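You operate a simulated robot arm through the tools that you are given. There is no shell and no other tool. Be economical: measure what you need, move in short steps, check, and stop when the job is done.

You run a simulated robot arm. Do the job below in one go: nothing can be reset, and whatever is moved stays where it is left.

Task
Rig by the lifting beam's card: pin its shackle tight, lay its sling on the mat, hang the green tag.
Fine: the tag goes on the beam hook; leave the other slings and the other pin.

It is judged by the outcome, as a careful person would: the job done as asked, and still so three seconds after it is handed in. It fails if anything else is knocked over, pushed out of place, dropped, spilled or broken.

Robot
A 6-joint arm with a two-finger parallel gripper on a trunk, on a base that drives. Base frame: it is fixed to the floor where the robot stands at the start and does not move with it; the origin is under the middle of the robot, x ahead of it, y to its left, z up; the surface under the hand at the start is at about z = 80. Units: cm, degrees, N and s.
With the tool pointing down near the work surface it reaches from about 36 to 82 cm from the robot's upright axis, wherever it stands. Its first joint turns from -166.0 to 166.0 degrees. Places, roughly: beam hook [60, 60, 100]; large shackle [50, 10, 80]; sling mat top [40, 30, 80]; small shackle [50, 40, 80]. Payload 3.91 kg.
The tool frame sits at the grasp point between the pads (the TCP): z along the fingers, y along the line on which they close. The tips reach 3 cm beyond it. The gripper opens to 11 cm. The fingers are 2 cm wide and 1 cm thick; the gripper's body (4.8 by 11.2 cm) begins 5.5 cm behind the TCP.
Orientation is told as [roll, pitch, yaw] about the base's x, y, z axes, in that order, counted from this pose: with the fingers straight down and closing along the base's y, the tool's x points along the base's -x, its y along +y and its z along -z.

Tools
- The arm moves only by the tool step_arm. Its argument "increments" is a list of rows, each a list of 7 numbers: the shift along the tool's x, y, z in cm, then the turn, a rotation vector about the tool's x, y, z in rad, then the closure, from 0 (fully open) to 1 (shut). In form: [[tx, ty, tz, rx, ry, rz, grip], ...]. A call has 1 to 20 rows; each row shifts and turns the commanded pose from where the row before left it, along the tool's axes as they then stand. Rows are played at 5 a second. More than 5 cm and 8.6 degrees between two rows, or a gripper value outside its range, and nothing of the call is played. A pose out of reach is approached as far as the arm can. The call stops where the force on the tool passes 40 N (or 10 N more than at its start, if that is more) or the arm is blocked; 0.2 s more then pass. Each finger travels about 4.5 cm/s and halts on what it meets, pressing with about 22 N; the grip force reading is that of the motor and also rises with nothing between the fingers. The clock runs only during rows and for 0.2 s after the last one: add rows that do not move to give the fingers time. The reply holds the time, the measured pose of the TCP, the force on the tool along the base axes, the opening and the grip force, in the units named above and with some noise, with the torque about the TCP (base axes, N m) and any sound that the robot's microphone picked up.
- Cameras (640 x 400 px; columns grow to the right, rows downward): "scene" is now at [0.63, 14.99, 158.69]; the picture's right is [0.00, -1.00, 0.00], its down [-0.70, -0.00, -0.71] and it looks along [0.71, 0.00, -0.70] (base axes); focal length 261 px, centre (320, 200). "wrist" rides on the gripper at [7.7, 0.7, -11.4] in the tool frame; the picture's right is [-0.09, 1.00, 0.00], its down [-0.80, -0.07, -0.59] and it looks along [-0.59, -0.05, 0.80] (tool axes); focal length 270 px, centre (320, 200). There is no depth. A picture from a camera that has moved, and an enlarged one, comes with that camera's place and axes in the base frame and with its lens.
- capture(camera): a new picture of that camera. It takes no simulated time.
- raise_lower(by): slides the trunk up (or, below 0, down) by that many cm; the arm and the scene camera ride with it, the base frame stays. It gives what a move gives, with no picture.
- roll_base(legs): drives the robot by 1 to 6 legs, each [ahead, turn to the left] in cm and degrees, along the robot's own axes; the way and the turn of a leg run together, so that a leg with both is an arc; at most 150 cm and 180 degrees a leg. The arm and the cameras ride along, it lands a little off, and it stops where it bumps. It gives what a move gives.
- aim_head(pan, tilt): turns the head with the scene camera to pan (to the left, within 155 degrees either way) and tilt (down, from -29 to 69), counted from straight ahead of the robot. It gives what a move gives.
- enlarge(camera, box): a new picture of the part [left, top, right, bottom] of that camera's present view, enlarged. It takes no simulated time.
- job_done(): hands the job in; it is judged then, once.

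Work in short steps. Places have to be worked out from the pictures, the camera data and where the tool is seen: move nearer, look again, correct. Check each grasp and each placing, and mend what went wrong. You have 120 turns and 82 pictures in all, those below and enlarged ones among them. Open the gripper and draw the arm clear of the work before you hand the job in, unless the task says otherwise; then end with one line.

The tools are called by a JSON object that holds its "op" and its "data". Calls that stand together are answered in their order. step_arm: Moves the arm, as the interface text tells. Its arguments: {"type":"object","properties":{"increments":{"type":"array","items":{"type":"array","items":{"type":"number"}}}},"required":["increments"]} The other tools are called the same way: raise_lower (by) slides the trunk up or down; roll_base (legs) drives the base; aim_head (pan, tilt) turns the head that bears the scene camera; capture (camera) takes a picture; enlarge (camera, box) takes an enlarged picture of a part of a camera's view; job_done () hands the job in.

At the start:

```text
clock: 0.0
position: [41.62, 15.52, 123.7]
orientation: [-0.1, -0.1, 0.7]
contact_force: [-0.8, 0.4, -0.7]
wrist_torque: [0.0, 0.01, -0.03]
opening: 11.04
finger_force: 0.1
trunk travel left (down, up): [-55.0, 6.0]
robot x, y, heading: [0.01, 0.12, -0.2]
head pan, tilt: [0.3, 44.7]
```

scene: 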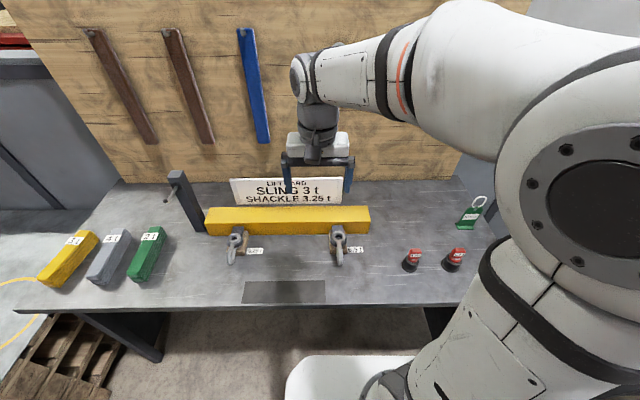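
wrist: 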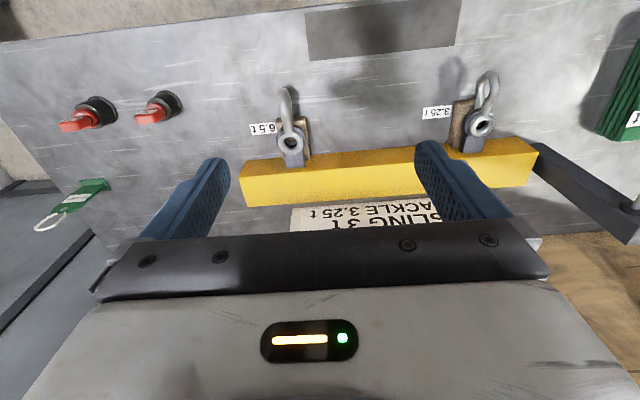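

The card reads SLING 3 t, SHACKLE 3.25 t. I enlarge the details of slings, shackles, pins, tag.

{"op": "enlarge", "data": {"camera": "scene", "box": [30, 160, 230, 300]}}

{"op": "enlarge", "data": {"camera": "scene", "box": [200, 170, 380, 290]}}

{"op": "enlarge", "data": {"camera": "scene", "box": [380, 180, 500, 290]}}

```text
2.86 times, centred on (130, 230) of scene
camera zoom: at [0.63, 14.99, 158.69], right [0.0, -1.0, 0.0], down [-0.7, 0.0, -0.71], along [0.71, 0.0, -0.7], focal length 745 px, centre (863, 114)
```

zoom: 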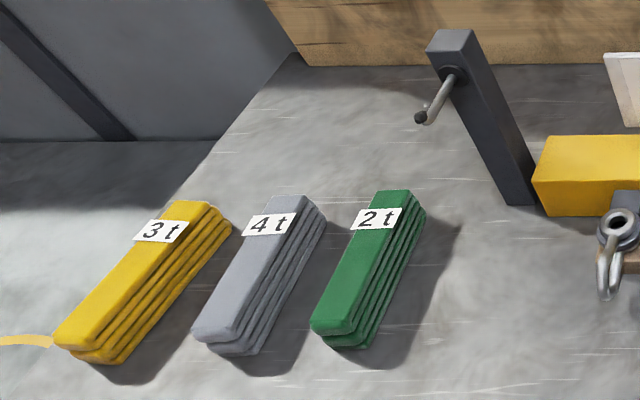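

```text
3.33 times, centred on (290, 230) of scene
camera zoom: at [0.63, 14.99, 158.69], right [0.0, -1.0, 0.0], down [-0.7, 0.0, -0.71], along [0.71, 0.0, -0.7], focal length 870 px, centre (420, 100)
```

zoom: 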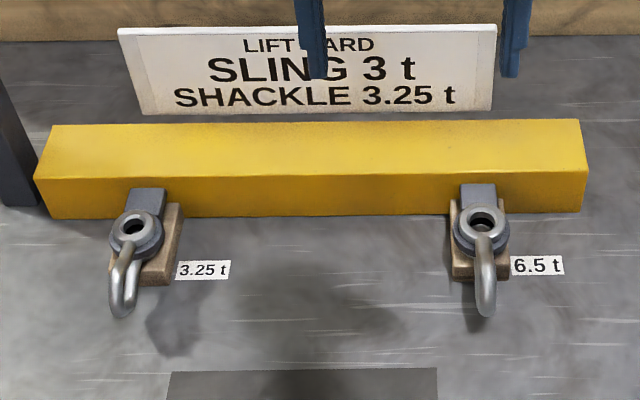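

```text
3.64 times, centred on (440, 235) of scene
camera zoom: at [0.63, 14.99, 158.69], right [0.0, -1.0, 0.0], down [-0.7, 0.0, -0.71], along [0.71, 0.0, -0.7], focal length 948 px, centre (-116, 73)
```

zoom: 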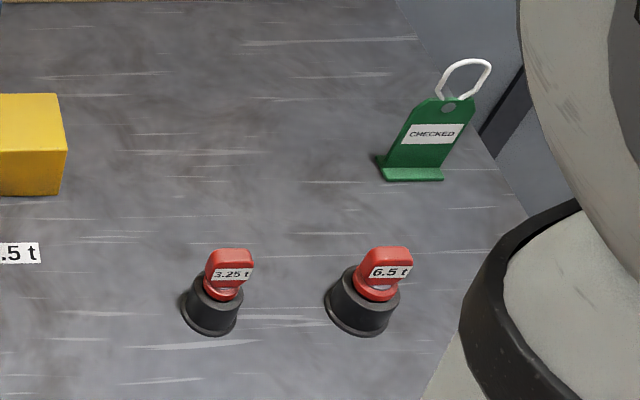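

Targets: yellow 3 t sling, pin 3.25 t, small shackle (3.25 t), near (55,44). I move the hand above the 3.25 t pin, estimated near (48,-16), to look closely.

{"op": "step_arm", "data": {"increments": [[-0.6, -4.5, 2, 0, 0, 0, 0], [-0.6, -4.5, 2, 0, 0, 0, 0], [-0.6, -4.5, 2, 0, 0, 0, 0], [-0.6, -4.5, 2, 0, 0, 0, 0], [-0.6, -4.5, 2, 0, 0, 0, 0], [-0.6, -4.5, 2, 0, 0, 0, 0], [-0.6, -4.0, 2, 0, 0, 0, 0], [0, 0, 2, 0, 0, 0, 0], [0, 0, 2, 0, 0, 0, 0], [0, 0, 0, 0, 0, 0, 0]]}}

{"op": "capture", "data": {"camera": "wrist"}}

```text
clock: 2.2
position: [46.35, -15.58, 105.58]
orientation: [0.0, 0.0, 0.7]
contact_force: [0.5, 0.3, -0.2]
wrist_torque: [-0.03, -0.01, 0.01]
opening: 11.0
finger_force: 0.0
trunk travel left (down, up): [-55.0, 6.0]
robot x, y, heading: [-0.1, -0.16, -0.4]
head pan, tilt: [0.3, 44.7]
```

```text
76 pictures are left
camera wrist: at [38.75, -15.02, 117.08], right [0.07, 1.0, 0.0], down [0.8, -0.06, 0.59], along [0.59, -0.04, -0.8], focal length 270 px, centre (320, 200)
```

wrist: 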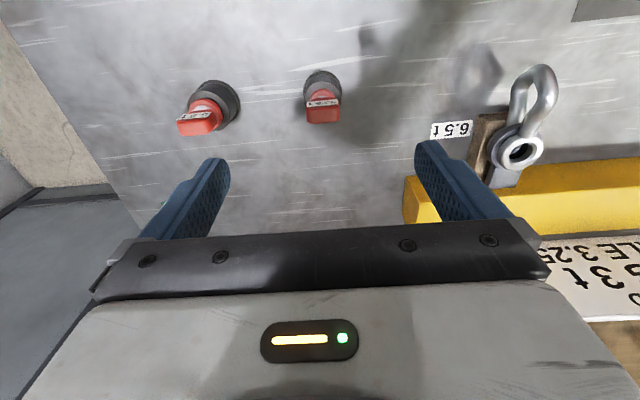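

The pin head is in view; enlarge for its orientation and shape.

{"op": "enlarge", "data": {"camera": "wrist", "box": [260, 50, 390, 140]}}

{"op": "enlarge", "data": {"camera": "scene", "box": [390, 230, 470, 280]}}

```text
4.44 times, centred on (325, 95) of wrist
camera zoom: at [38.75, -15.02, 117.08], right [0.07, 1.0, 0.0], down [0.8, -0.06, 0.59], along [0.59, -0.04, -0.8], focal length 1201 px, centre (298, 667)
```

zoom: 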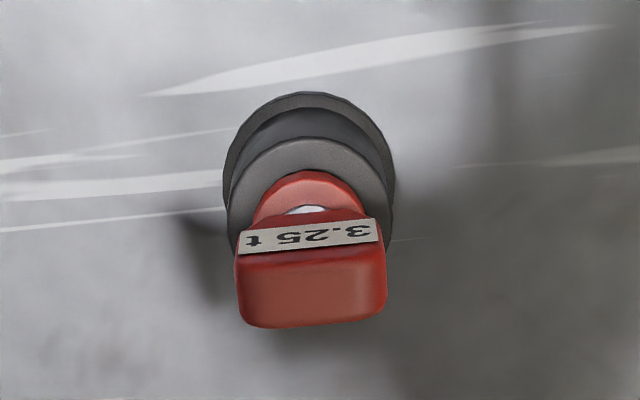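

```text
8.00 times, centred on (430, 255) of scene
camera zoom: at [0.62, 14.98, 158.7], right [0.0, -1.0, 0.0], down [-0.7, 0.0, -0.71], along [0.71, 0.0, -0.7], focal length 2087 px, centre (-560, -240)
```

zoom: 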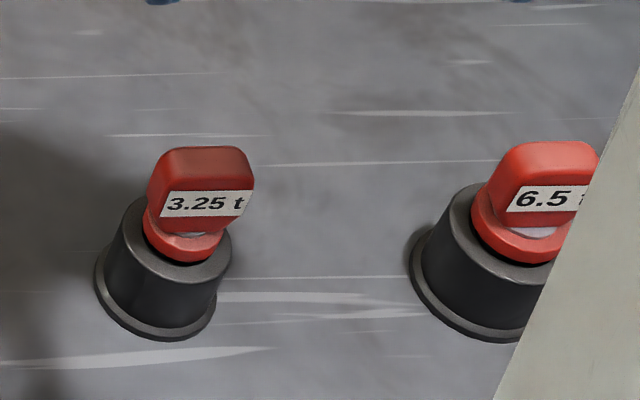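

The pin head is a plate ~3.6 wide along y, ~1.6 thick along x, centre ≈(48.5,-15.4), top z≈88.7. I turn the tool 90° so the fingers close along x, and descend partway.

{"op": "step_arm", "data": {"increments": [[-1.1, 0.1, 1, 0, 0, -0.143, 0.3], [0, 0, 1, 0, 0, -0.143, 0.3], [0, 0, 1, 0, 0, -0.143, 0.3], [0, 0, 1, 0, 0, -0.143, 0.3], [0, 0, 1, 0, 0, -0.143, 0.3], [0, 0, 1, 0, 0, -0.143, 0.3], [0, 0, 0, 0, 0, -0.143, 0.3], [0, 0, 0, 0, 0, -0.143, 0.3], [0, 0, 0, 0, 0, -0.143, 0.3], [0, 0, 0, 0, 0, -0.143, 0.3], [0, -1, 0, 0, 0, -0.143, 0.3], [0, 0, 0, 0, 0, 0, 0.3], [0, 0, 0, 0, 0, 0, 0.3]]}}

{"op": "capture", "data": {"camera": "wrist"}}

```text
clock: 5.0
position: [48.3, -15.32, 99.81]
orientation: [0.1, 0.0, 91.0]
contact_force: [-0.1, -0.7, -0.5]
wrist_torque: [0.01, 0.0, 0.02]
opening: 7.73
finger_force: 0.1
trunk travel left (down, up): [-55.0, 6.0]
robot x, y, heading: [-0.2, -0.36, -0.1]
head pan, tilt: [0.3, 44.7]
```

```text
73 pictures are left
camera wrist: at [47.93, -23.13, 111.25], right [-1.0, 0.07, 0.0], down [0.06, 0.8, 0.59], along [0.04, 0.59, -0.8], focal length 270 px, centre (320, 200)
```

wrist: 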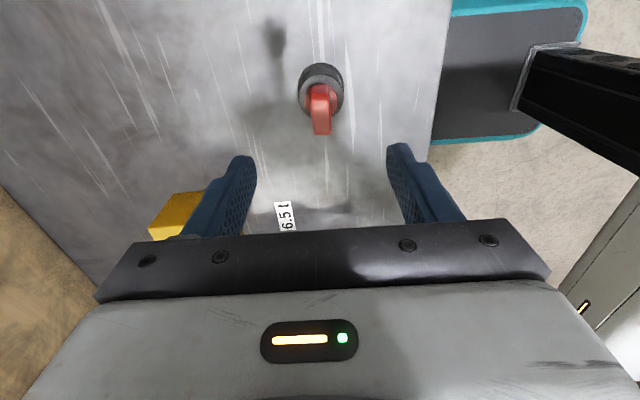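

Pin head is centred between the fingers. I descend to z≈89.3 slowly.

{"op": "step_arm", "data": {"increments": [[-0.2, 0, 2.5, 0, 0, 0, 0.3], [0, 0, 2.5, 0, 0, 0, 0.3], [0, 0, 2, 0, 0, 0, 0.3], [0, 0, 1.5, 0, 0, 0, 0.3], [0, 0, 1, 0, 0, 0, 0.3], [0, 0, 0.6, 0, 0, 0, 0.3], [0, 0, 0.4, 0, 0, 0, 0.3], [0, 0, 0, 0, 0, 0, 0.3]]}}

{"op": "capture", "data": {"camera": "wrist"}}

{"op": "enlarge", "data": {"camera": "scene", "box": [360, 200, 480, 280]}}

```text
clock: 6.8
position: [48.48, -15.09, 89.36]
orientation: [0.0, -0.1, 90.9]
contact_force: [0.9, -0.5, 0.3]
wrist_torque: [0.01, 0.01, 0.02]
opening: 7.69
finger_force: 0.0
trunk travel left (down, up): [-55.0, 6.0]
robot x, y, heading: [0.15, -0.21, -0.2]
head pan, tilt: [0.3, 44.7]
```

```text
72 pictures are left
camera wrist: at [47.95, -22.93, 100.73], right [-1.0, 0.07, 0.0], down [0.06, 0.8, 0.59], along [0.04, 0.59, -0.8], focal length 270 px, centre (320, 200)
```

wrist: 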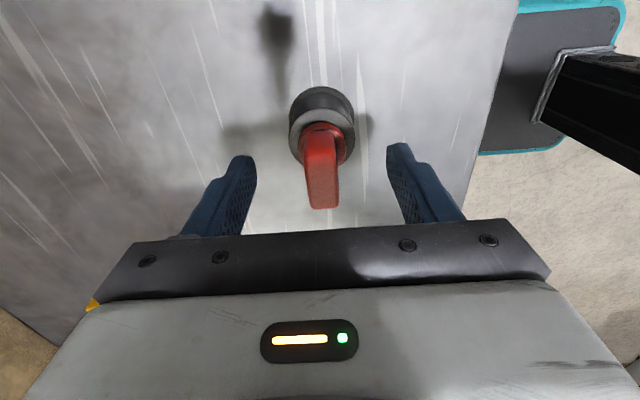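

```text
5.00 times, centred on (420, 240) of scene
camera zoom: at [0.65, 14.99, 158.69], right [0.0, -1.0, 0.0], down [-0.7, 0.0, -0.71], along [0.71, 0.0, -0.7], focal length 1304 px, centre (-180, 0)
```

zoom: 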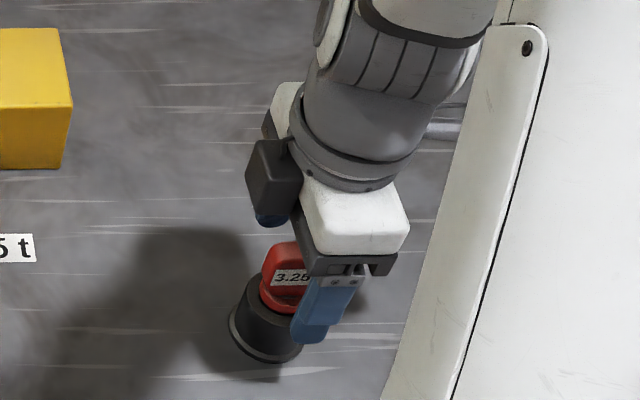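

Aligned on the head. I lower 0.3 and close gently.

{"op": "step_arm", "data": {"increments": [[0.1, 0, 0.3, 0, 0, 0, 0.3], [0, 0, 0, 0, 0, 0, 0.5], [0, 0, 0, 0, 0, 0, 0.7], [0, 0, 0, 0, 0, 0, 0.9], [0, 0, 0, 0, 0, 0, 1], [0, 0, 0, 0, 0, 0, 1], [0, 0, 0, 0, 0, 0, 1], [0, 0, 0, 0, 0, 0, 1]]}}

```text
clock: 8.6
position: [48.26, -15.27, 89.01]
orientation: [0.1, 0.0, 90.7]
contact_force: [-0.3, 0.3, -0.2]
wrist_torque: [0.03, 0.02, 0.03]
opening: 1.6
finger_force: 22.6
trunk travel left (down, up): [-55.0, 6.0]
robot x, y, heading: [0.24, 0.21, -0.2]
head pan, tilt: [0.3, 44.7]
```

Gripped at 1.6 cm. I lift straight up and check.

{"op": "step_arm", "data": {"increments": [[0, 0, -0.5, 0, 0, 0, 1], [0, 0, -1, 0, 0, 0, 1], [0, 0, -1.5, 0, 0, 0, 1], [0, 0, -2, 0, 0, 0, 1], [0, 0, -3, 0, 0, 0, 1], [0, 0, -4, 0, 0, 0, 1], [0, 0, -4, 0, 0, 0, 1], [0, 0, 0, 0, 0, 0, 1]]}}

{"op": "capture", "data": {"camera": "wrist"}}

{"op": "enlarge", "data": {"camera": "scene", "box": [340, 140, 500, 280]}}

```text
clock: 10.4
position: [48.43, -15.27, 104.89]
orientation: [0.1, 0.0, 90.7]
contact_force: [0.6, -0.9, -1.7]
wrist_torque: [-0.03, -0.01, 0.0]
opening: 1.58
finger_force: 22.1
trunk travel left (down, up): [-55.0, 6.0]
robot x, y, heading: [0.15, -0.29, -0.2]
head pan, tilt: [0.3, 44.7]
```

```text
70 pictures are left
camera wrist: at [47.97, -22.99, 116.42], right [-1.0, 0.07, 0.0], down [0.06, 0.8, 0.59], along [0.04, 0.59, -0.8], focal length 270 px, centre (320, 200)
```

wrist: 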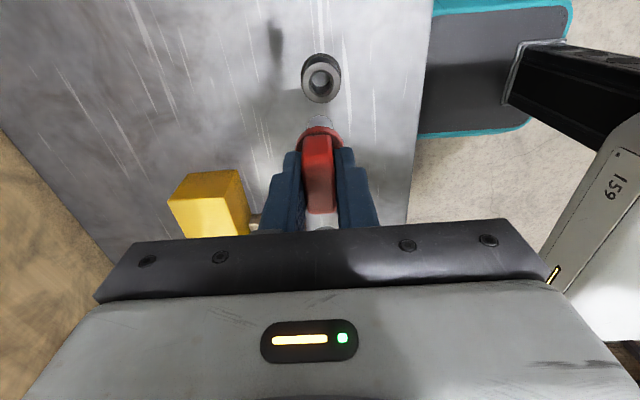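

```text
2.86 times, centred on (420, 210) of scene
camera zoom: at [0.69, 14.98, 158.69], right [0.0, -1.0, 0.0], down [-0.7, 0.0, -0.71], along [0.71, 0.0, -0.7], focal length 745 px, centre (34, 171)
```

zoom: 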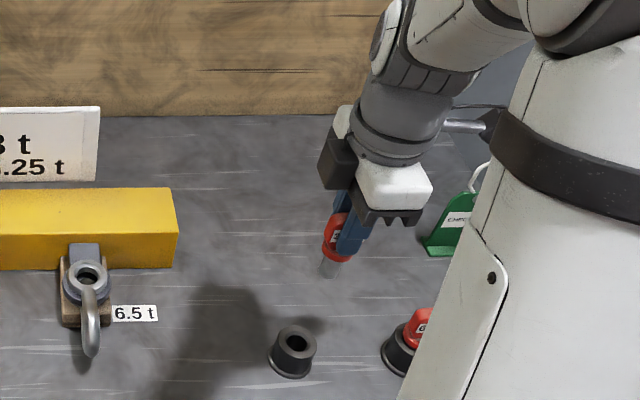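

Pin is lifted cleanly. I carry it to the left toward the small shackle and stop short of it to look.

{"op": "step_arm", "data": {"increments": [[-4, -0.5, -0.4, 0, 0, 0, 1], [-4, -0.5, -0.4, 0, 0, 0, 1], [-4, -0.5, -0.4, 0, 0, 0, 1], [-4, -0.5, -0.4, 0, 0, 0, 1], [-4, -0.5, -0.4, 0, 0, 0, 1], [-4, -0.5, -0.4, 0, 0, 0, 1], [-4, -0.5, -0.4, 0, 0, 0, 1], [-4, -0.5, 0, 0, 0, 0, 1], [-4, -0.5, 0, 0, 0, 0, 1], [-4, -0.5, 0, 0, 0, 0, 1], [-4, -0.5, 0, 0, 0, 0, 1], [-4, -0.5, 0, 0, 0, 0, 1], [-4, -0.5, 0, 0, 0, 0, 1], [0, 0, 0, 0, 0, 0, 1]]}}

{"op": "capture", "data": {"camera": "wrist"}}

{"op": "capture", "data": {"camera": "scene"}}

```text
clock: 13.4
position: [53.85, 36.84, 107.77]
orientation: [0.0, 0.0, 90.9]
contact_force: [0.0, 0.1, -1.5]
wrist_torque: [-0.01, 0.02, -0.01]
opening: 1.58
finger_force: 21.9
trunk travel left (down, up): [-55.0, 6.0]
robot x, y, heading: [0.14, -0.24, -0.2]
head pan, tilt: [0.3, 44.7]
```

```text
68 pictures are left
camera wrist: at [53.35, 29.12, 119.14], right [-1.0, 0.07, 0.0], down [0.06, 0.8, 0.59], along [0.04, 0.59, -0.8], focal length 270 px, centre (320, 200)
```

wrist: 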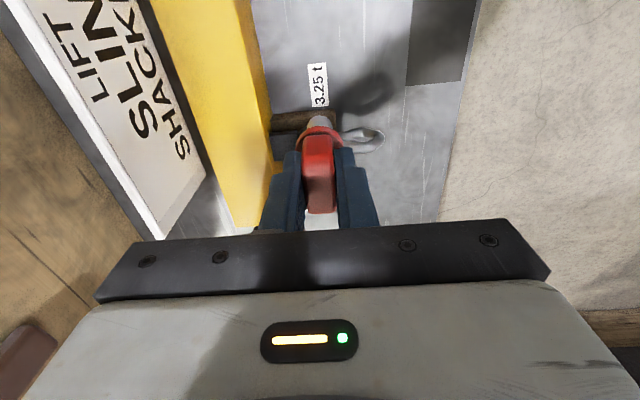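

```text
67 pictures are left
camera scene: at [0.65, 15.0, 158.69], right [0.0, -1.0, 0.0], down [-0.7, 0.0, -0.71], along [0.71, 0.0, -0.7], focal length 261 px, centre (320, 200)
```

scene: 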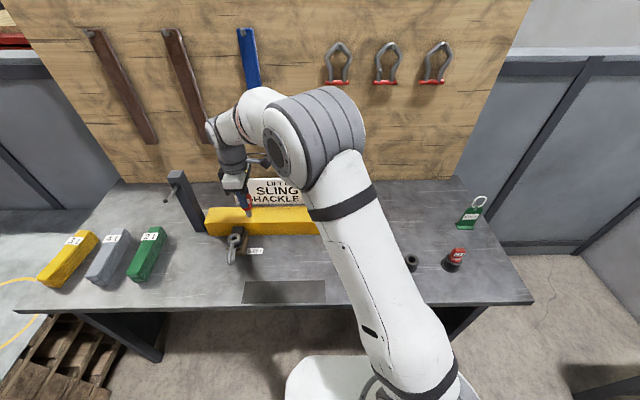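

I enlarge the scene view of the shackle to locate its eye.

{"op": "enlarge", "data": {"camera": "scene", "box": [205, 210, 275, 270]}}

{"op": "enlarge", "data": {"camera": "wrist", "box": [250, 50, 410, 160]}}

```text
6.67 times, centred on (240, 240) of scene
camera zoom: at [0.65, 15.0, 158.69], right [0.0, -1.0, 0.0], down [-0.7, 0.0, -0.71], along [0.71, 0.0, -0.7], focal length 1739 px, centre (853, -67)
```

zoom: 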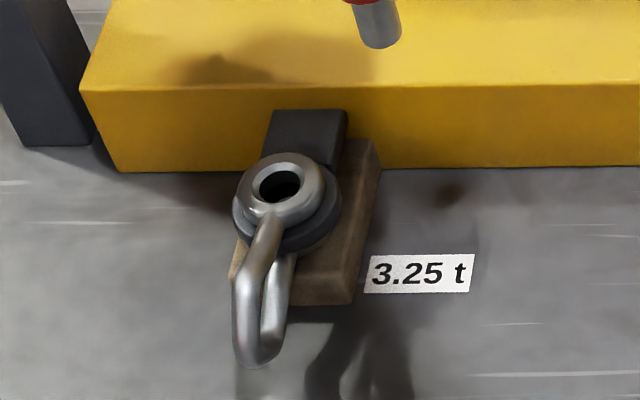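

```text
3.64 times, centred on (330, 105) of wrist
camera zoom: at [53.35, 29.12, 119.14], right [-1.0, 0.07, 0.0], down [0.06, 0.8, 0.59], along [0.04, 0.59, -0.8], focal length 983 px, centre (284, 546)
```

zoom: 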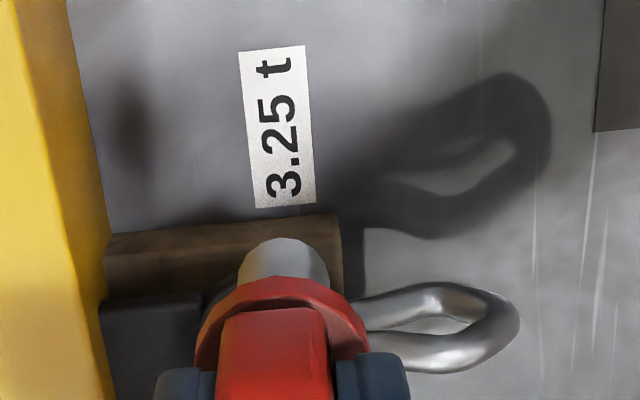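

Triangulating from two views gives the eye's top near (53.5,43.6,89); pin tip is ~9 below TCP. I move over it at z≈103 and look.

{"op": "step_arm", "data": {"increments": [[-2.3, 0.1, 1, 0, 0, 0, 1], [-2.3, 0.1, 1, 0, 0, 0, 1], [-2.3, 0.1, 1, 0, 0, 0, 1], [0, 0, 1.5, 0, 0, 0, 1], [0, 0, 0, 0, 0, 0, 1]]}}

{"op": "enlarge", "data": {"camera": "wrist", "box": [220, 50, 420, 175]}}

{"op": "enlarge", "data": {"camera": "scene", "box": [205, 210, 275, 270]}}

```text
clock: 14.6
position: [53.67, 43.77, 103.03]
orientation: [0.0, 0.0, 90.8]
contact_force: [-0.2, -0.6, -1.5]
wrist_torque: [0.0, -0.03, -0.01]
opening: 1.57
finger_force: 21.9
trunk travel left (down, up): [-55.0, 6.0]
robot x, y, heading: [0.38, -0.28, -0.1]
head pan, tilt: [0.3, 44.7]
```

```text
3.20 times, centred on (320, 112) of wrist
camera zoom: at [53.1, 35.97, 114.63], right [-1.0, 0.07, 0.0], down [0.06, 0.8, 0.59], along [0.04, 0.59, -0.8], focal length 865 px, centre (320, 480)
```

zoom: 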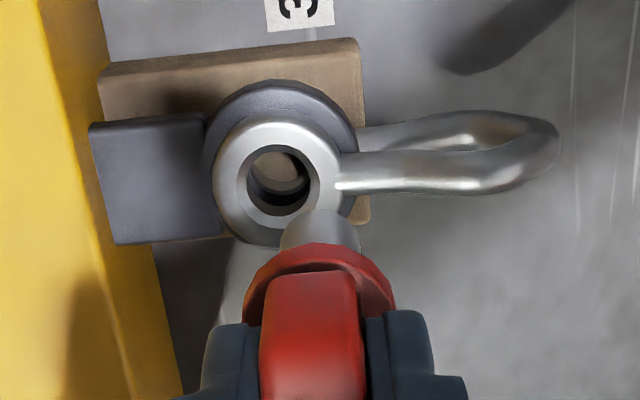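

```text
6.67 times, centred on (240, 240) of scene
camera zoom: at [0.66, 15.0, 158.69], right [0.0, -1.0, 0.0], down [-0.7, 0.0, -0.71], along [0.71, 0.0, -0.7], focal length 1739 px, centre (853, -67)
```

zoom: 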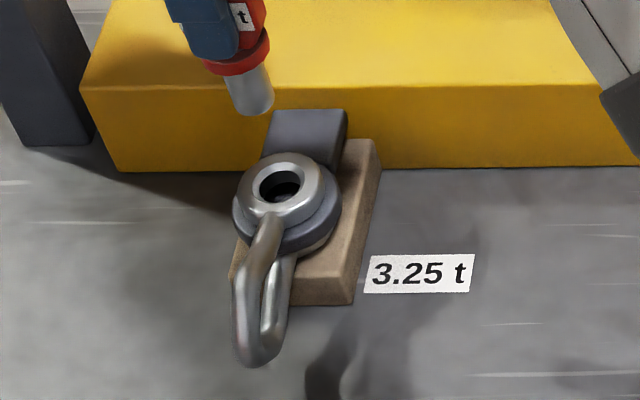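

Eye refined to ≈(54.9,44.4,87.1). I shift +1.15 in x, +0.65 in y, and down 4 and check again.

{"op": "step_arm", "data": {"increments": [[-0.65, -1.15, 1, 0, 0, 0, 1], [0, 0, 1.5, 0, 0, 0, 1], [0, 0, 1.5, 0, 0, 0, 1], [0, 0, 0, 0, 0, 0, 1], [0, 0, 0, 0, 0, 0, 1]]}}

{"op": "enlarge", "data": {"camera": "wrist", "box": [220, 50, 420, 175]}}

{"op": "enlarge", "data": {"camera": "scene", "box": [205, 210, 275, 270]}}

```text
clock: 15.8
position: [54.65, 44.11, 99.18]
orientation: [0.0, 0.0, 90.9]
contact_force: [0.3, -0.1, -2.1]
wrist_torque: [0.01, -0.03, 0.01]
opening: 1.56
finger_force: 21.8
trunk travel left (down, up): [-55.0, 6.0]
robot x, y, heading: [0.15, -0.1, -0.0]
head pan, tilt: [0.3, 44.7]
```

```text
3.20 times, centred on (320, 112) of wrist
camera zoom: at [54.24, 36.48, 110.79], right [-1.0, 0.07, 0.0], down [0.06, 0.8, 0.59], along [0.04, 0.59, -0.8], focal length 865 px, centre (320, 480)
```

zoom: 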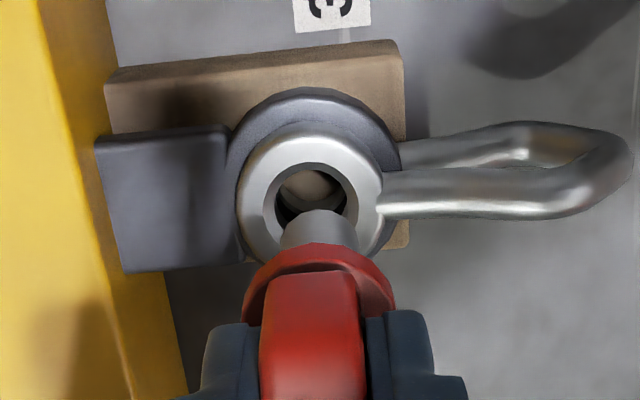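

```text
6.67 times, centred on (240, 240) of scene
camera zoom: at [0.66, 15.01, 158.69], right [0.0, -1.0, 0.0], down [-0.7, 0.0, -0.71], along [0.71, 0.0, -0.7], focal length 1739 px, centre (853, -67)
```

zoom: 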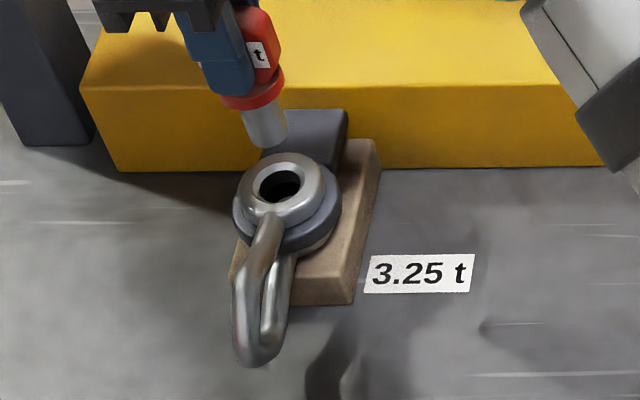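

Nearly aligned; remaining offset about +0.15 in x and y. I correct, lower 2.3, and check again just above the eye.

{"op": "step_arm", "data": {"increments": [[-0.15, -0.15, 0.8, 0, 0, 0, 1], [0, 0, 1, 0, 0, 0, 1], [0, 0, 0.5, 0, 0, 0, 1], [0, 0, 0, 0, 0, 0, 1], [0, 0, 0, 0, 0, 0, 1]]}}

{"op": "enlarge", "data": {"camera": "wrist", "box": [260, 70, 380, 145]}}

{"op": "enlarge", "data": {"camera": "scene", "box": [215, 215, 257, 250]}}

```text
clock: 17.0
position: [55.06, 44.27, 96.75]
orientation: [-0.1, 0.0, 90.8]
contact_force: [-0.7, 0.7, -1.4]
wrist_torque: [-0.01, 0.03, 0.02]
opening: 1.56
finger_force: 22.0
trunk travel left (down, up): [-55.0, 6.0]
robot x, y, heading: [-0.19, 0.22, -0.2]
head pan, tilt: [0.3, 44.7]
```

```text
5.33 times, centred on (320, 108) of wrist
camera zoom: at [54.6, 36.66, 108.34], right [-1.0, 0.07, 0.0], down [0.06, 0.8, 0.59], along [0.04, 0.59, -0.8], focal length 1442 px, centre (320, 693)
```

zoom: 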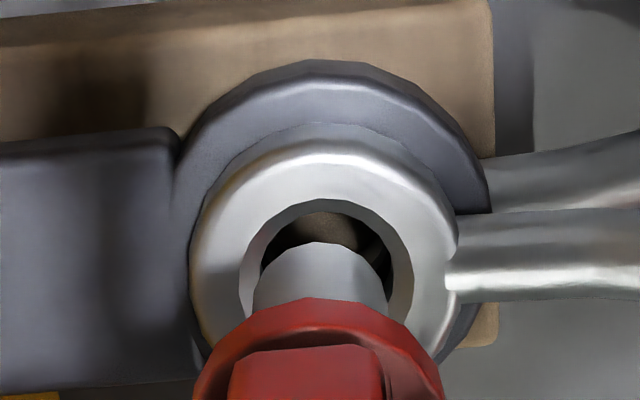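

```text
11.43 times, centred on (236, 232) of scene
camera zoom: at [0.66, 15.01, 158.69], right [0.0, -1.0, 0.0], down [-0.7, 0.0, -0.71], along [0.71, 0.0, -0.7], focal length 2981 px, centre (1280, -171)
```

zoom: 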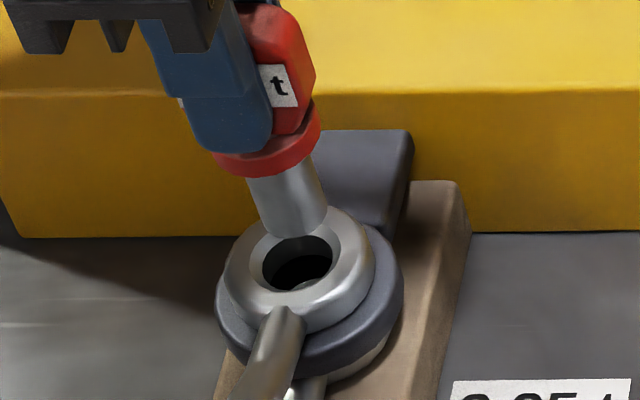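

Pin is over the chamfered hole, within about 1 mm. I nudge -0.07 x, +0.1 y and lower in small steps watching force.

{"op": "step_arm", "data": {"increments": [[-0.1, 0.07, 0.4, 0, 0, 0, 1], [0, 0, 0.4, 0, 0, 0, 1], [0, 0, 0.4, 0, 0, 0, 1], [0, 0, 0.4, 0, 0, 0, 1], [0, 0, 0.3, 0, 0, 0, 1], [0, 0, 0, 0, 0, 0, 1]]}}

{"op": "enlarge", "data": {"camera": "scene", "box": [215, 215, 257, 250]}}

```text
clock: 18.4
position: [54.92, 44.7, 94.98]
orientation: [0.0, 0.1, 90.7]
contact_force: [0.0, 0.0, -2.1]
wrist_torque: [0.04, 0.02, -0.01]
opening: 1.59
finger_force: 21.3
trunk travel left (down, up): [-55.0, 6.0]
robot x, y, heading: [-0.25, 0.02, 0.0]
head pan, tilt: [0.3, 44.7]
```

```text
11.43 times, centred on (236, 232) of scene
camera zoom: at [0.67, 15.01, 158.69], right [0.0, -1.0, 0.0], down [-0.7, 0.0, -0.71], along [0.71, 0.0, -0.7], focal length 2981 px, centre (1280, -171)
```

zoom: 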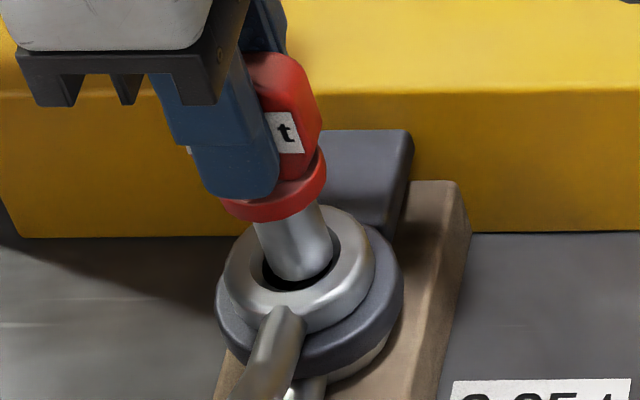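

The tip is at the hole's mouth with no contact force. Continue lowering slowly.

{"op": "step_arm", "data": {"increments": [[-0.05, 0, 0.3, 0, 0, 0, 1], [0, 0, 0.3, 0, 0, 0, 1], [0, 0, 0.3, 0, 0, 0, 1], [0, 0, 0.3, 0, 0, 0, 1], [0, 0, 0, 0, 0, 0, 1]]}}

{"op": "enlarge", "data": {"camera": "wrist", "box": [260, 70, 380, 145]}}

{"op": "enlarge", "data": {"camera": "scene", "box": [215, 215, 257, 250]}}

```text
clock: 19.6
position: [54.89, 44.81, 93.81]
orientation: [0.1, 0.0, 90.9]
contact_force: [-0.6, 3.6, -2.5]
wrist_torque: [0.22, 0.03, 0.01]
opening: 1.58
finger_force: 22.3
trunk travel left (down, up): [-55.0, 6.0]
robot x, y, heading: [-0.1, -0.25, 0.1]
head pan, tilt: [0.3, 44.7]
```

```text
5.33 times, centred on (320, 108) of wrist
camera zoom: at [54.49, 37.02, 105.31], right [-1.0, 0.07, 0.0], down [0.06, 0.8, 0.59], along [0.04, 0.59, -0.8], focal length 1442 px, centre (320, 693)
```

zoom: 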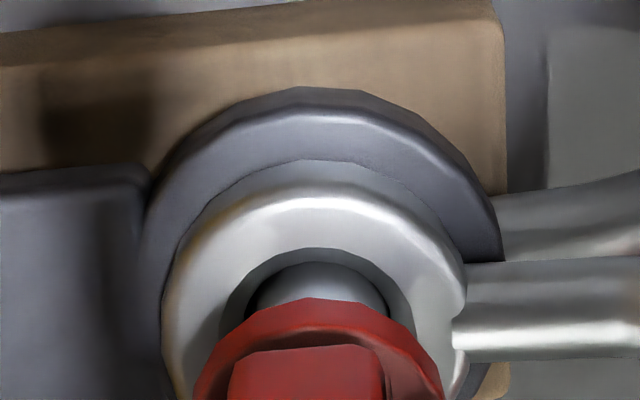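

```text
11.43 times, centred on (236, 232) of scene
camera zoom: at [0.67, 15.06, 158.68], right [0.0, -1.0, 0.0], down [-0.7, 0.0, -0.71], along [0.71, 0.0, -0.7], focal length 2981 px, centre (1280, -171)
```

zoom: 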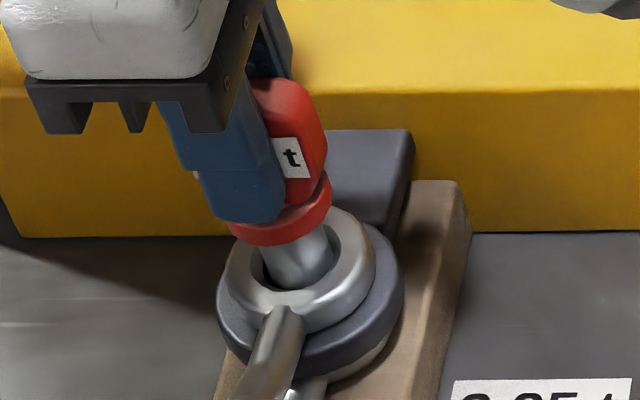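

Pin is inside; a +3.6 N y-force and the gap at the +y side say to nudge +y. I do that and lower further.

{"op": "step_arm", "data": {"increments": [[-0.12, 0, 0, 0, 0, 0, 1], [0, 0, 0.3, 0, 0, 0, 1], [0, 0, 0.3, 0, 0, 0, 1], [0, 0, 0.3, 0, 0, 0, 1], [0, 0, 0.3, 0, 0, 0, 1], [0, 0, 0, 0, 0, 0, 1]]}}

```text
clock: 21.0
position: [54.81, 44.74, 92.38]
orientation: [-0.1, 0.0, 90.9]
contact_force: [0.7, 1.3, -1.6]
wrist_torque: [-0.04, -0.05, 0.02]
opening: 1.57
finger_force: 21.8
trunk travel left (down, up): [-55.0, 6.0]
robot x, y, heading: [0.02, -0.38, 0.1]
head pan, tilt: [0.3, 44.7]
```

Going well. Lower until contact with the thread or seat.

{"op": "step_arm", "data": {"increments": [[0, 0, 0.2, 0, 0, 0, 1], [0, 0, 0.2, 0, 0, 0, 1], [0, 0, 0.2, 0, 0, 0, 1], [0, 0, 0.2, 0, 0, 0, 1], [0, 0, 0, 0, 0, 0, 1]]}}

{"op": "enlarge", "data": {"camera": "scene", "box": [215, 215, 257, 250]}}

```text
clock: 22.2
position: [54.94, 44.81, 91.77]
orientation: [0.0, 0.0, 90.7]
contact_force: [-0.7, 1.7, -1.7]
wrist_torque: [0.14, -0.04, -0.01]
opening: 1.59
finger_force: 22.3
trunk travel left (down, up): [-55.0, 6.0]
robot x, y, heading: [0.0, -0.15, 0.0]
head pan, tilt: [0.3, 44.7]
```

```text
11.43 times, centred on (236, 232) of scene
camera zoom: at [0.66, 15.03, 158.69], right [0.0, -1.0, 0.0], down [-0.7, 0.0, -0.71], along [0.71, 0.0, -0.7], focal length 2981 px, centre (1280, -171)
```

zoom: 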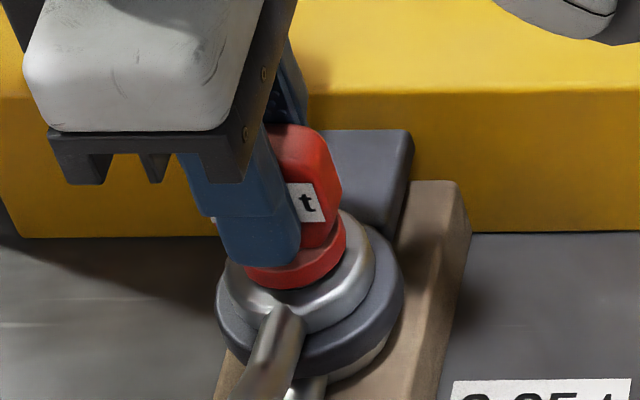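

The collar is nearly on the eye. A few more small steps to find contact.

{"op": "step_arm", "data": {"increments": [[-0.05, 0, 0.15, 0, 0, 0, 1], [0, 0, 0.15, 0, 0, 0, 1], [0, 0, 0.15, 0, 0, 0, 1], [0, 0, 0.15, 0, 0, 0, 1], [0, 0, 0, 0, 0, 0, 1]]}}

```text
clock: 23.4
position: [54.88, 44.84, 91.31]
orientation: [-0.1, -0.2, 90.8]
contact_force: [1.5, -1.4, 14.3]
wrist_torque: [-0.24, -0.09, -0.02]
opening: 1.58
finger_force: 22.0
trunk travel left (down, up): [-55.0, 6.0]
robot x, y, heading: [0.0, -0.47, -0.3]
head pan, tilt: [0.3, 44.7]
```

Contact at z≈91.3 with 14 N. Now I turn clockwise (tool +z) 40° with the light press and read torque.

{"op": "step_arm", "data": {"increments": [[0, 0, 0, 0, 0, 0.14, 1], [0, 0, 0, 0, 0, 0.14, 1], [0, 0, 0, 0, 0, 0.14, 1], [0, 0, 0, 0, 0, 0.14, 1], [0, 0, 0, 0, 0, 0.14, 1], [0, 0, 0, 0, 0, 0, 1]]}}

{"op": "enlarge", "data": {"camera": "scene", "box": [215, 215, 257, 250]}}

```text
clock: 24.8
position: [54.97, 44.88, 91.18]
orientation: [0.1, -0.2, 50.5]
contact_force: [9.5, -0.8, 18.3]
wrist_torque: [-0.13, -0.69, 0.01]
opening: 1.58
finger_force: 22.4
trunk travel left (down, up): [-55.0, 6.0]
robot x, y, heading: [0.08, 0.22, -0.4]
head pan, tilt: [0.3, 44.7]
```

```text
11.43 times, centred on (236, 232) of scene
camera zoom: at [0.59, 14.84, 158.71], right [0.0, -1.0, 0.0], down [-0.7, 0.0, -0.71], along [0.71, 0.0, -0.7], focal length 2981 px, centre (1280, -171)
```

zoom: 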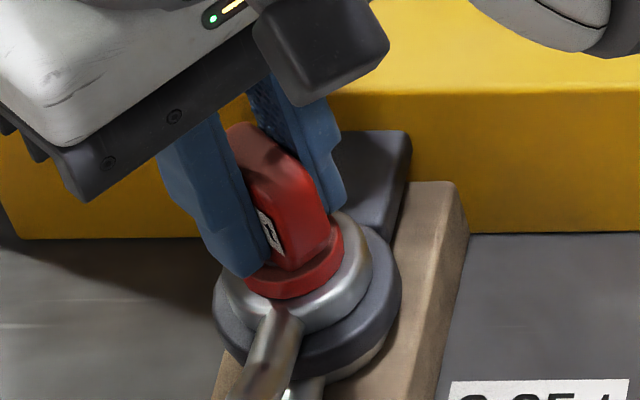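

No torque yet, some side force in x; I relieve it and continue turning.

{"op": "step_arm", "data": {"increments": [[-0.06, -0.08, 0, 0, 0, 0.14, 1], [0, 0, 0, 0, 0, 0.14, 1], [0, 0, 0, 0, 0, 0.14, 1], [0, 0, 0, 0, 0, 0.14, 1], [0, 0, 0, 0, 0, 0.14, 1], [0, 0, 0, 0, 0, 0, 1]]}}

```text
clock: 26.2
position: [54.99, 44.74, 91.21]
orientation: [0.0, -0.1, 10.4]
contact_force: [-4.5, 2.2, 17.9]
wrist_torque: [0.11, 0.41, 0.03]
opening: 1.57
finger_force: 21.5
trunk travel left (down, up): [-55.0, 6.0]
robot x, y, heading: [0.06, -0.22, -0.1]
head pan, tilt: [0.3, 44.7]
```

Still constant press, continue clockwise.

{"op": "step_arm", "data": {"increments": [[0.05, 0, 0, 0, 0, 0.14, 1], [0, 0, 0, 0, 0, 0.14, 1], [0, 0, 0, 0, 0, 0.14, 1], [0, 0, 0, 0, 0, 0.14, 1], [0, 0, 0, 0, 0, 0.14, 1], [0, 0, 0, 0, 0, 0.14, 1], [0, 0, 0, 0, 0, 0.14, 1], [0, 0, 0, 0, 0, 0, 1]]}}

{"op": "enlarge", "data": {"camera": "scene", "box": [205, 205, 265, 255]}}

```text
clock: 28.0
position: [54.88, 44.8, 91.28]
orientation: [0.1, 0.0, -45.5]
contact_force: [6.7, 0.0, 9.7]
wrist_torque: [0.05, -0.48, -0.01]
opening: 1.58
finger_force: 22.1
trunk travel left (down, up): [-55.0, 6.0]
robot x, y, heading: [0.22, -0.0, 0.1]
head pan, tilt: [0.3, 44.7]
```

```text
8.00 times, centred on (235, 230) of scene
camera zoom: at [0.64, 14.93, 158.7], right [0.0, -1.0, 0.0], down [-0.7, 0.0, -0.71], along [0.71, 0.0, -0.7], focal length 2087 px, centre (1000, -40)
```

zoom: 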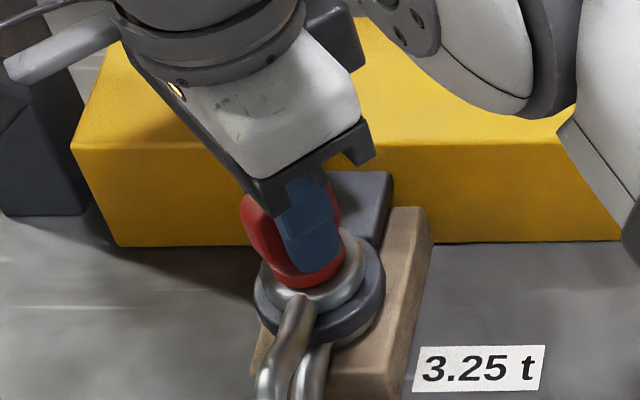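

Press force dropped, suggesting thread engagement. I follow down a little and turn on.

{"op": "step_arm", "data": {"increments": [[-0.04, -0.02, 0.02, 0, 0, 0.14, 1], [0, 0, 0.02, 0, 0, 0.14, 1], [0, 0, 0.02, 0, 0, 0.14, 1], [0, 0, 0.02, 0, 0, 0.14, 1], [0, 0, 0.02, 0, 0, 0.14, 1], [0, 0, 0, 0, 0, 0, 1]]}}

```text
clock: 29.4
position: [55.24, 44.33, 91.09]
orientation: [0.0, 0.0, -85.7]
contact_force: [25.2, -21.9, 15.7]
wrist_torque: [-1.44, -1.0, 1.04]
opening: 2.54
finger_force: 22.7
trunk travel left (down, up): [-55.0, 6.0]
robot x, y, heading: [0.06, -0.08, -0.4]
head pan, tilt: [0.3, 44.7]
```

Torque rose to ~1 N·m and the fingers have started twisting off the plate; the pin may be tight. Look.

{"op": "enlarge", "data": {"camera": "scene", "box": [205, 205, 265, 255]}}

{"op": "capture", "data": {"camera": "wrist"}}

```text
8.00 times, centred on (235, 230) of scene
camera zoom: at [0.86, 14.62, 158.74], right [0.0, -1.0, 0.0], down [-0.7, 0.0, -0.71], along [0.71, 0.0, -0.7], focal length 2087 px, centre (1000, -40)
```

zoom: 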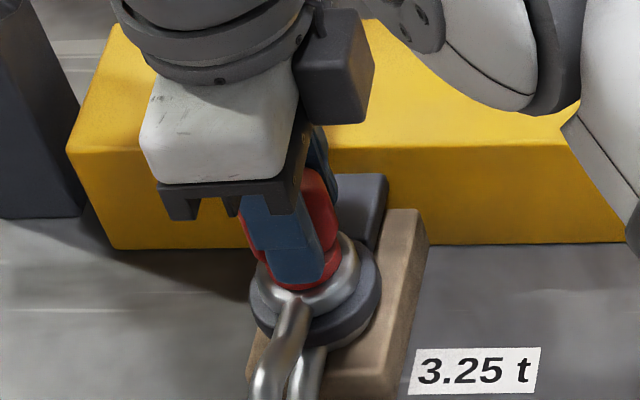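

```text
51 pictures are left
camera wrist: at [55.39, 52.0, 102.63], right [1.0, -0.01, 0.0], down [-0.01, -0.8, 0.59], along [-0.01, -0.59, -0.8], focal length 270 px, centre (320, 200)
```

wrist: 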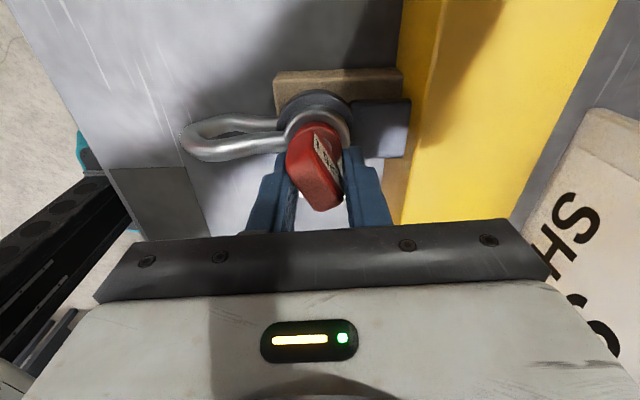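

The plate lags the fingers. I open, back off upward a bit, and look at the seating.

{"op": "step_arm", "data": {"increments": [[0, 0, 0, 0, 0, 0, 0.7], [0, 0, 0, 0, 0, 0, 0.5], [0, 0, 0, 0, 0, 0, 0.5], [0, 0, -3, 0, 0, 0, 0.5], [0, 0, -4, 0, 0, 0, 0.5], [0, 0, -4, 0, 0, 0, 0.5], [0, 0, 0, 0, 0, 0, 0.5]]}}

{"op": "enlarge", "data": {"camera": "wrist", "box": [240, 50, 400, 150]}}

{"op": "enlarge", "data": {"camera": "scene", "box": [205, 205, 265, 255]}}

```text
clock: 30.1
position: [55.89, 44.38, 91.13]
orientation: [0.7, 0.2, -85.9]
contact_force: [28.5, -6.3, -2.7]
wrist_torque: [-0.28, -1.05, -0.08]
opening: 4.03
finger_force: 0.1
trunk travel left (down, up): [-55.0, 6.0]
robot x, y, heading: [-0.19, -0.01, -0.2]
head pan, tilt: [0.3, 44.7]
stopped in row 3: the force on the tool passed its limit at 49 N (the readings are from after the stop); the commanded pose is now the measured one
```

```text
4.00 times, centred on (320, 100) of wrist
camera zoom: at [55.97, 52.02, 102.68], right [1.0, -0.02, 0.01], down [-0.02, -0.81, 0.59], along [0.0, -0.59, -0.81], focal length 1081 px, centre (320, 600)
```

zoom: 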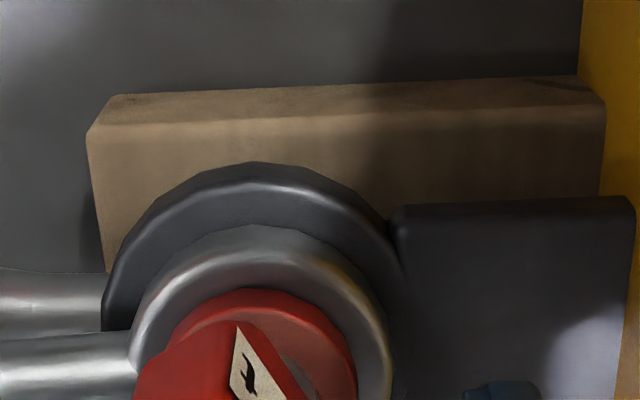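

```text
8.00 times, centred on (235, 230) of scene
camera zoom: at [1.04, 14.93, 158.66], right [0.0, -1.0, 0.0], down [-0.7, 0.0, -0.71], along [0.71, 0.0, -0.7], focal length 2087 px, centre (1000, -40)
```

zoom: 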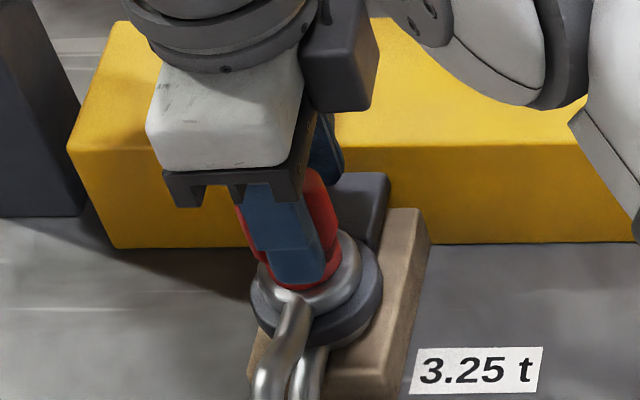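

A finger is pushing sideways on something (likely the bow side) as it opens. I ease the opening slightly and lift straight up.

{"op": "step_arm", "data": {"increments": [[0, 0.1, -0.2, 0, 0, 0, 0.65], [0, 0.1, -0.3, 0, 0, 0, 0.65], [0, 0, -0.5, 0, 0, 0, 0.65], [0, 0, 0, 0, 0, 0, 0.65]]}}

{"op": "enlarge", "data": {"camera": "wrist", "box": [200, 80, 440, 240]}}

```text
clock: 31.1
position: [55.55, 44.71, 92.39]
orientation: [0.5, 0.2, -85.8]
contact_force: [-0.3, -0.2, -1.2]
wrist_torque: [0.02, 0.0, 0.05]
opening: 3.81
finger_force: 0.0
trunk travel left (down, up): [-55.0, 6.0]
robot x, y, heading: [-0.17, -0.52, -0.3]
head pan, tilt: [0.3, 44.7]
```

```text
2.50 times, centred on (320, 160) of wrist
camera zoom: at [55.63, 52.25, 103.8], right [1.0, -0.01, 0.01], down [-0.02, -0.81, 0.59], along [0.0, -0.59, -0.81], focal length 676 px, centre (320, 300)
```

zoom: 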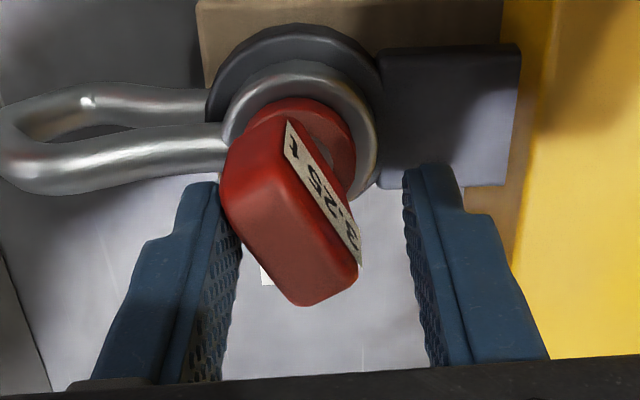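

Free now. The collar sits on the eye; the plate stopped at about yaw −62 equivalents. I raise, realign the fingers to the plate, and regrip to confirm tightness.

{"op": "step_arm", "data": {"increments": [[0, 0, -2, 0, 0, 0, 0.6], [0.24, -0.58, -1.5, 0, 0, 0, 0.5], [0, 0, 0, 0, 0, -0.14, 0.4], [0, 0, 0, 0, 0, -0.14, 0.4], [0, 0, 0, 0, 0, -0.14, 0.4], [0, 0, 0, 0, 0, 0, 0.4]]}}

{"op": "enlarge", "data": {"camera": "wrist", "box": [200, 80, 440, 240]}}

{"op": "enlarge", "data": {"camera": "scene", "box": [205, 205, 265, 255]}}

```text
clock: 32.5
position: [54.82, 44.82, 95.72]
orientation: [0.4, -0.2, -61.6]
contact_force: [-0.4, 0.9, -0.2]
wrist_torque: [0.02, 0.01, -0.02]
opening: 6.62
finger_force: 0.0
trunk travel left (down, up): [-55.0, 6.0]
robot x, y, heading: [-0.04, 0.08, -0.2]
head pan, tilt: [0.3, 44.7]
```

```text
2.50 times, centred on (320, 160) of wrist
camera zoom: at [51.84, 51.78, 107.21], right [0.92, 0.4, 0.01], down [0.31, -0.74, 0.6], along [0.24, -0.54, -0.8], focal length 676 px, centre (320, 300)
```

zoom: 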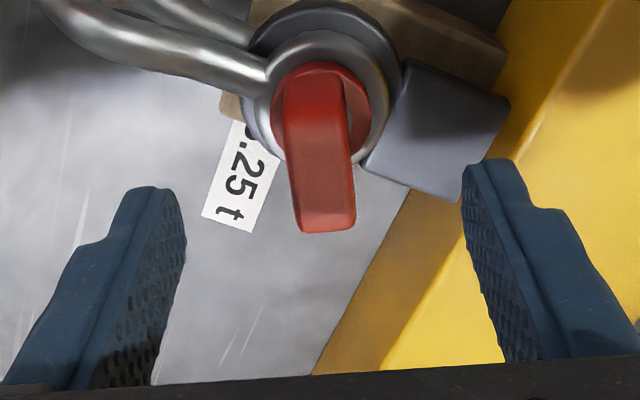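

```text
8.00 times, centred on (235, 230) of scene
camera zoom: at [0.67, 15.0, 158.69], right [0.0, -1.0, 0.0], down [-0.7, 0.0, -0.71], along [0.71, 0.0, -0.7], focal length 2087 px, centre (1000, -40)
```

zoom: 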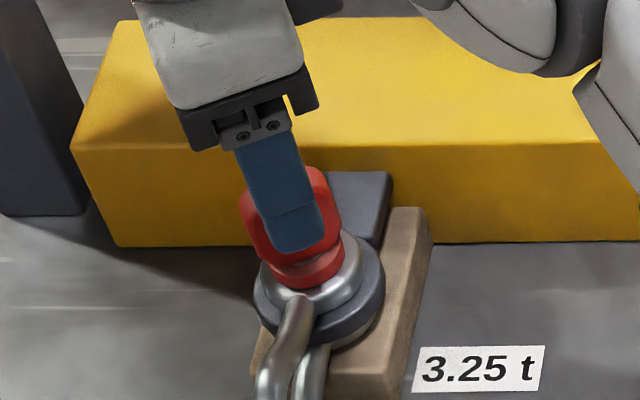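

Well centred, ~4° more to align. I align, lower to z≈91.4 and grip.

{"op": "step_arm", "data": {"increments": [[0, 0, 1.5, 0, 0, -0.07, 0.5], [0, 0, 1.5, 0, 0, 0, 0.5], [0, 0, 0.8, 0, 0, 0, 0.5], [0, 0, 0.5, 0, 0, 0, 0.6], [0, 0, 0, 0, 0, 0, 0.8], [0, 0, 0, 0, 0, 0, 1], [0, 0, 0, 0, 0, 0, 1], [0, 0, 0, 0, 0, 0, 1], [0, 0, 0, 0, 0, 0, 1]]}}

```text
clock: 34.5
position: [54.98, 44.71, 91.49]
orientation: [0.4, -0.1, -57.7]
contact_force: [-3.8, -2.5, -0.5]
wrist_torque: [-0.15, 0.29, -0.02]
opening: 1.59
finger_force: 22.2
trunk travel left (down, up): [-55.0, 6.0]
robot x, y, heading: [-0.4, -0.33, 0.1]
head pan, tilt: [0.3, 44.7]
```

Gripped flush (1.59). Now turn clockwise in small steps to feel the torque.

{"op": "step_arm", "data": {"increments": [[0, 0, 0, 0, 0, 0.05, 1], [0, 0, 0, 0, 0, 0.05, 1], [0, 0, 0, 0, 0, 0, 1]]}}

{"op": "step_arm", "data": {"increments": [[0, 0, 0, 0, 0, 0.05, 1], [0, 0, 0, 0, 0, 0.05, 1], [0, 0, 0, 0, 0, 0, 1]]}}

```text
clock: 35.3
position: [54.91, 44.8, 91.34]
orientation: [0.4, 0.0, -63.5]
contact_force: [-1.8, -3.8, -2.0]
wrist_torque: [-0.32, 0.16, 0.29]
opening: 1.62
finger_force: 21.9
trunk travel left (down, up): [-55.0, 6.0]
robot x, y, heading: [-0.15, 0.05, -0.0]
head pan, tilt: [0.3, 44.7]
```

```text
clock: 36.1
position: [54.9, 44.84, 91.36]
orientation: [0.4, -0.1, -69.2]
contact_force: [1.4, -1.8, -2.7]
wrist_torque: [-0.13, -0.02, 0.59]
opening: 1.76
finger_force: 22.3
trunk travel left (down, up): [-55.0, 6.0]
robot x, y, heading: [-0.18, -0.31, 0.1]
head pan, tilt: [0.3, 44.7]
```

Torque rises at once with hardly any turn: the pin is tight. One more small nudge to confirm, then check.

{"op": "step_arm", "data": {"increments": [[0, 0, 0, 0, 0, 0.05, 1], [0, 0, 0, 0, 0, 0.03, 1], [0, 0, 0, 0, 0, 0, 1]]}}

{"op": "enlarge", "data": {"camera": "wrist", "box": [200, 80, 440, 240]}}

```text
clock: 36.9
position: [54.94, 44.8, 91.4]
orientation: [0.4, 0.0, -73.7]
contact_force: [-2.1, -0.4, -2.2]
wrist_torque: [0.01, 0.19, 0.64]
opening: 1.94
finger_force: 22.1
trunk travel left (down, up): [-55.0, 6.0]
robot x, y, heading: [0.36, -0.14, -0.2]
head pan, tilt: [0.3, 44.7]
```

```text
2.50 times, centred on (320, 160) of wrist
camera zoom: at [53.46, 52.35, 102.84], right [0.98, 0.19, 0.01], down [0.15, -0.79, 0.59], along [0.12, -0.58, -0.8], focal length 676 px, centre (320, 300)
```

zoom: 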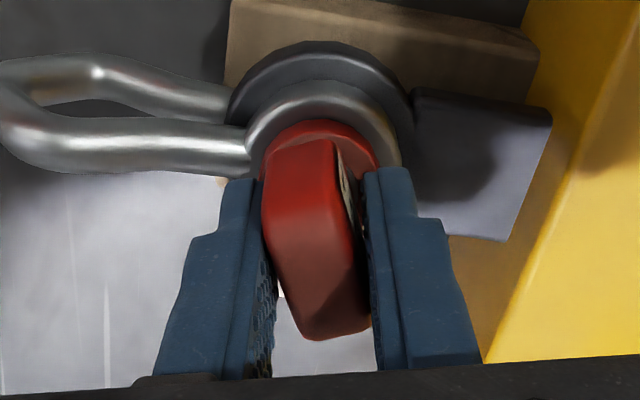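

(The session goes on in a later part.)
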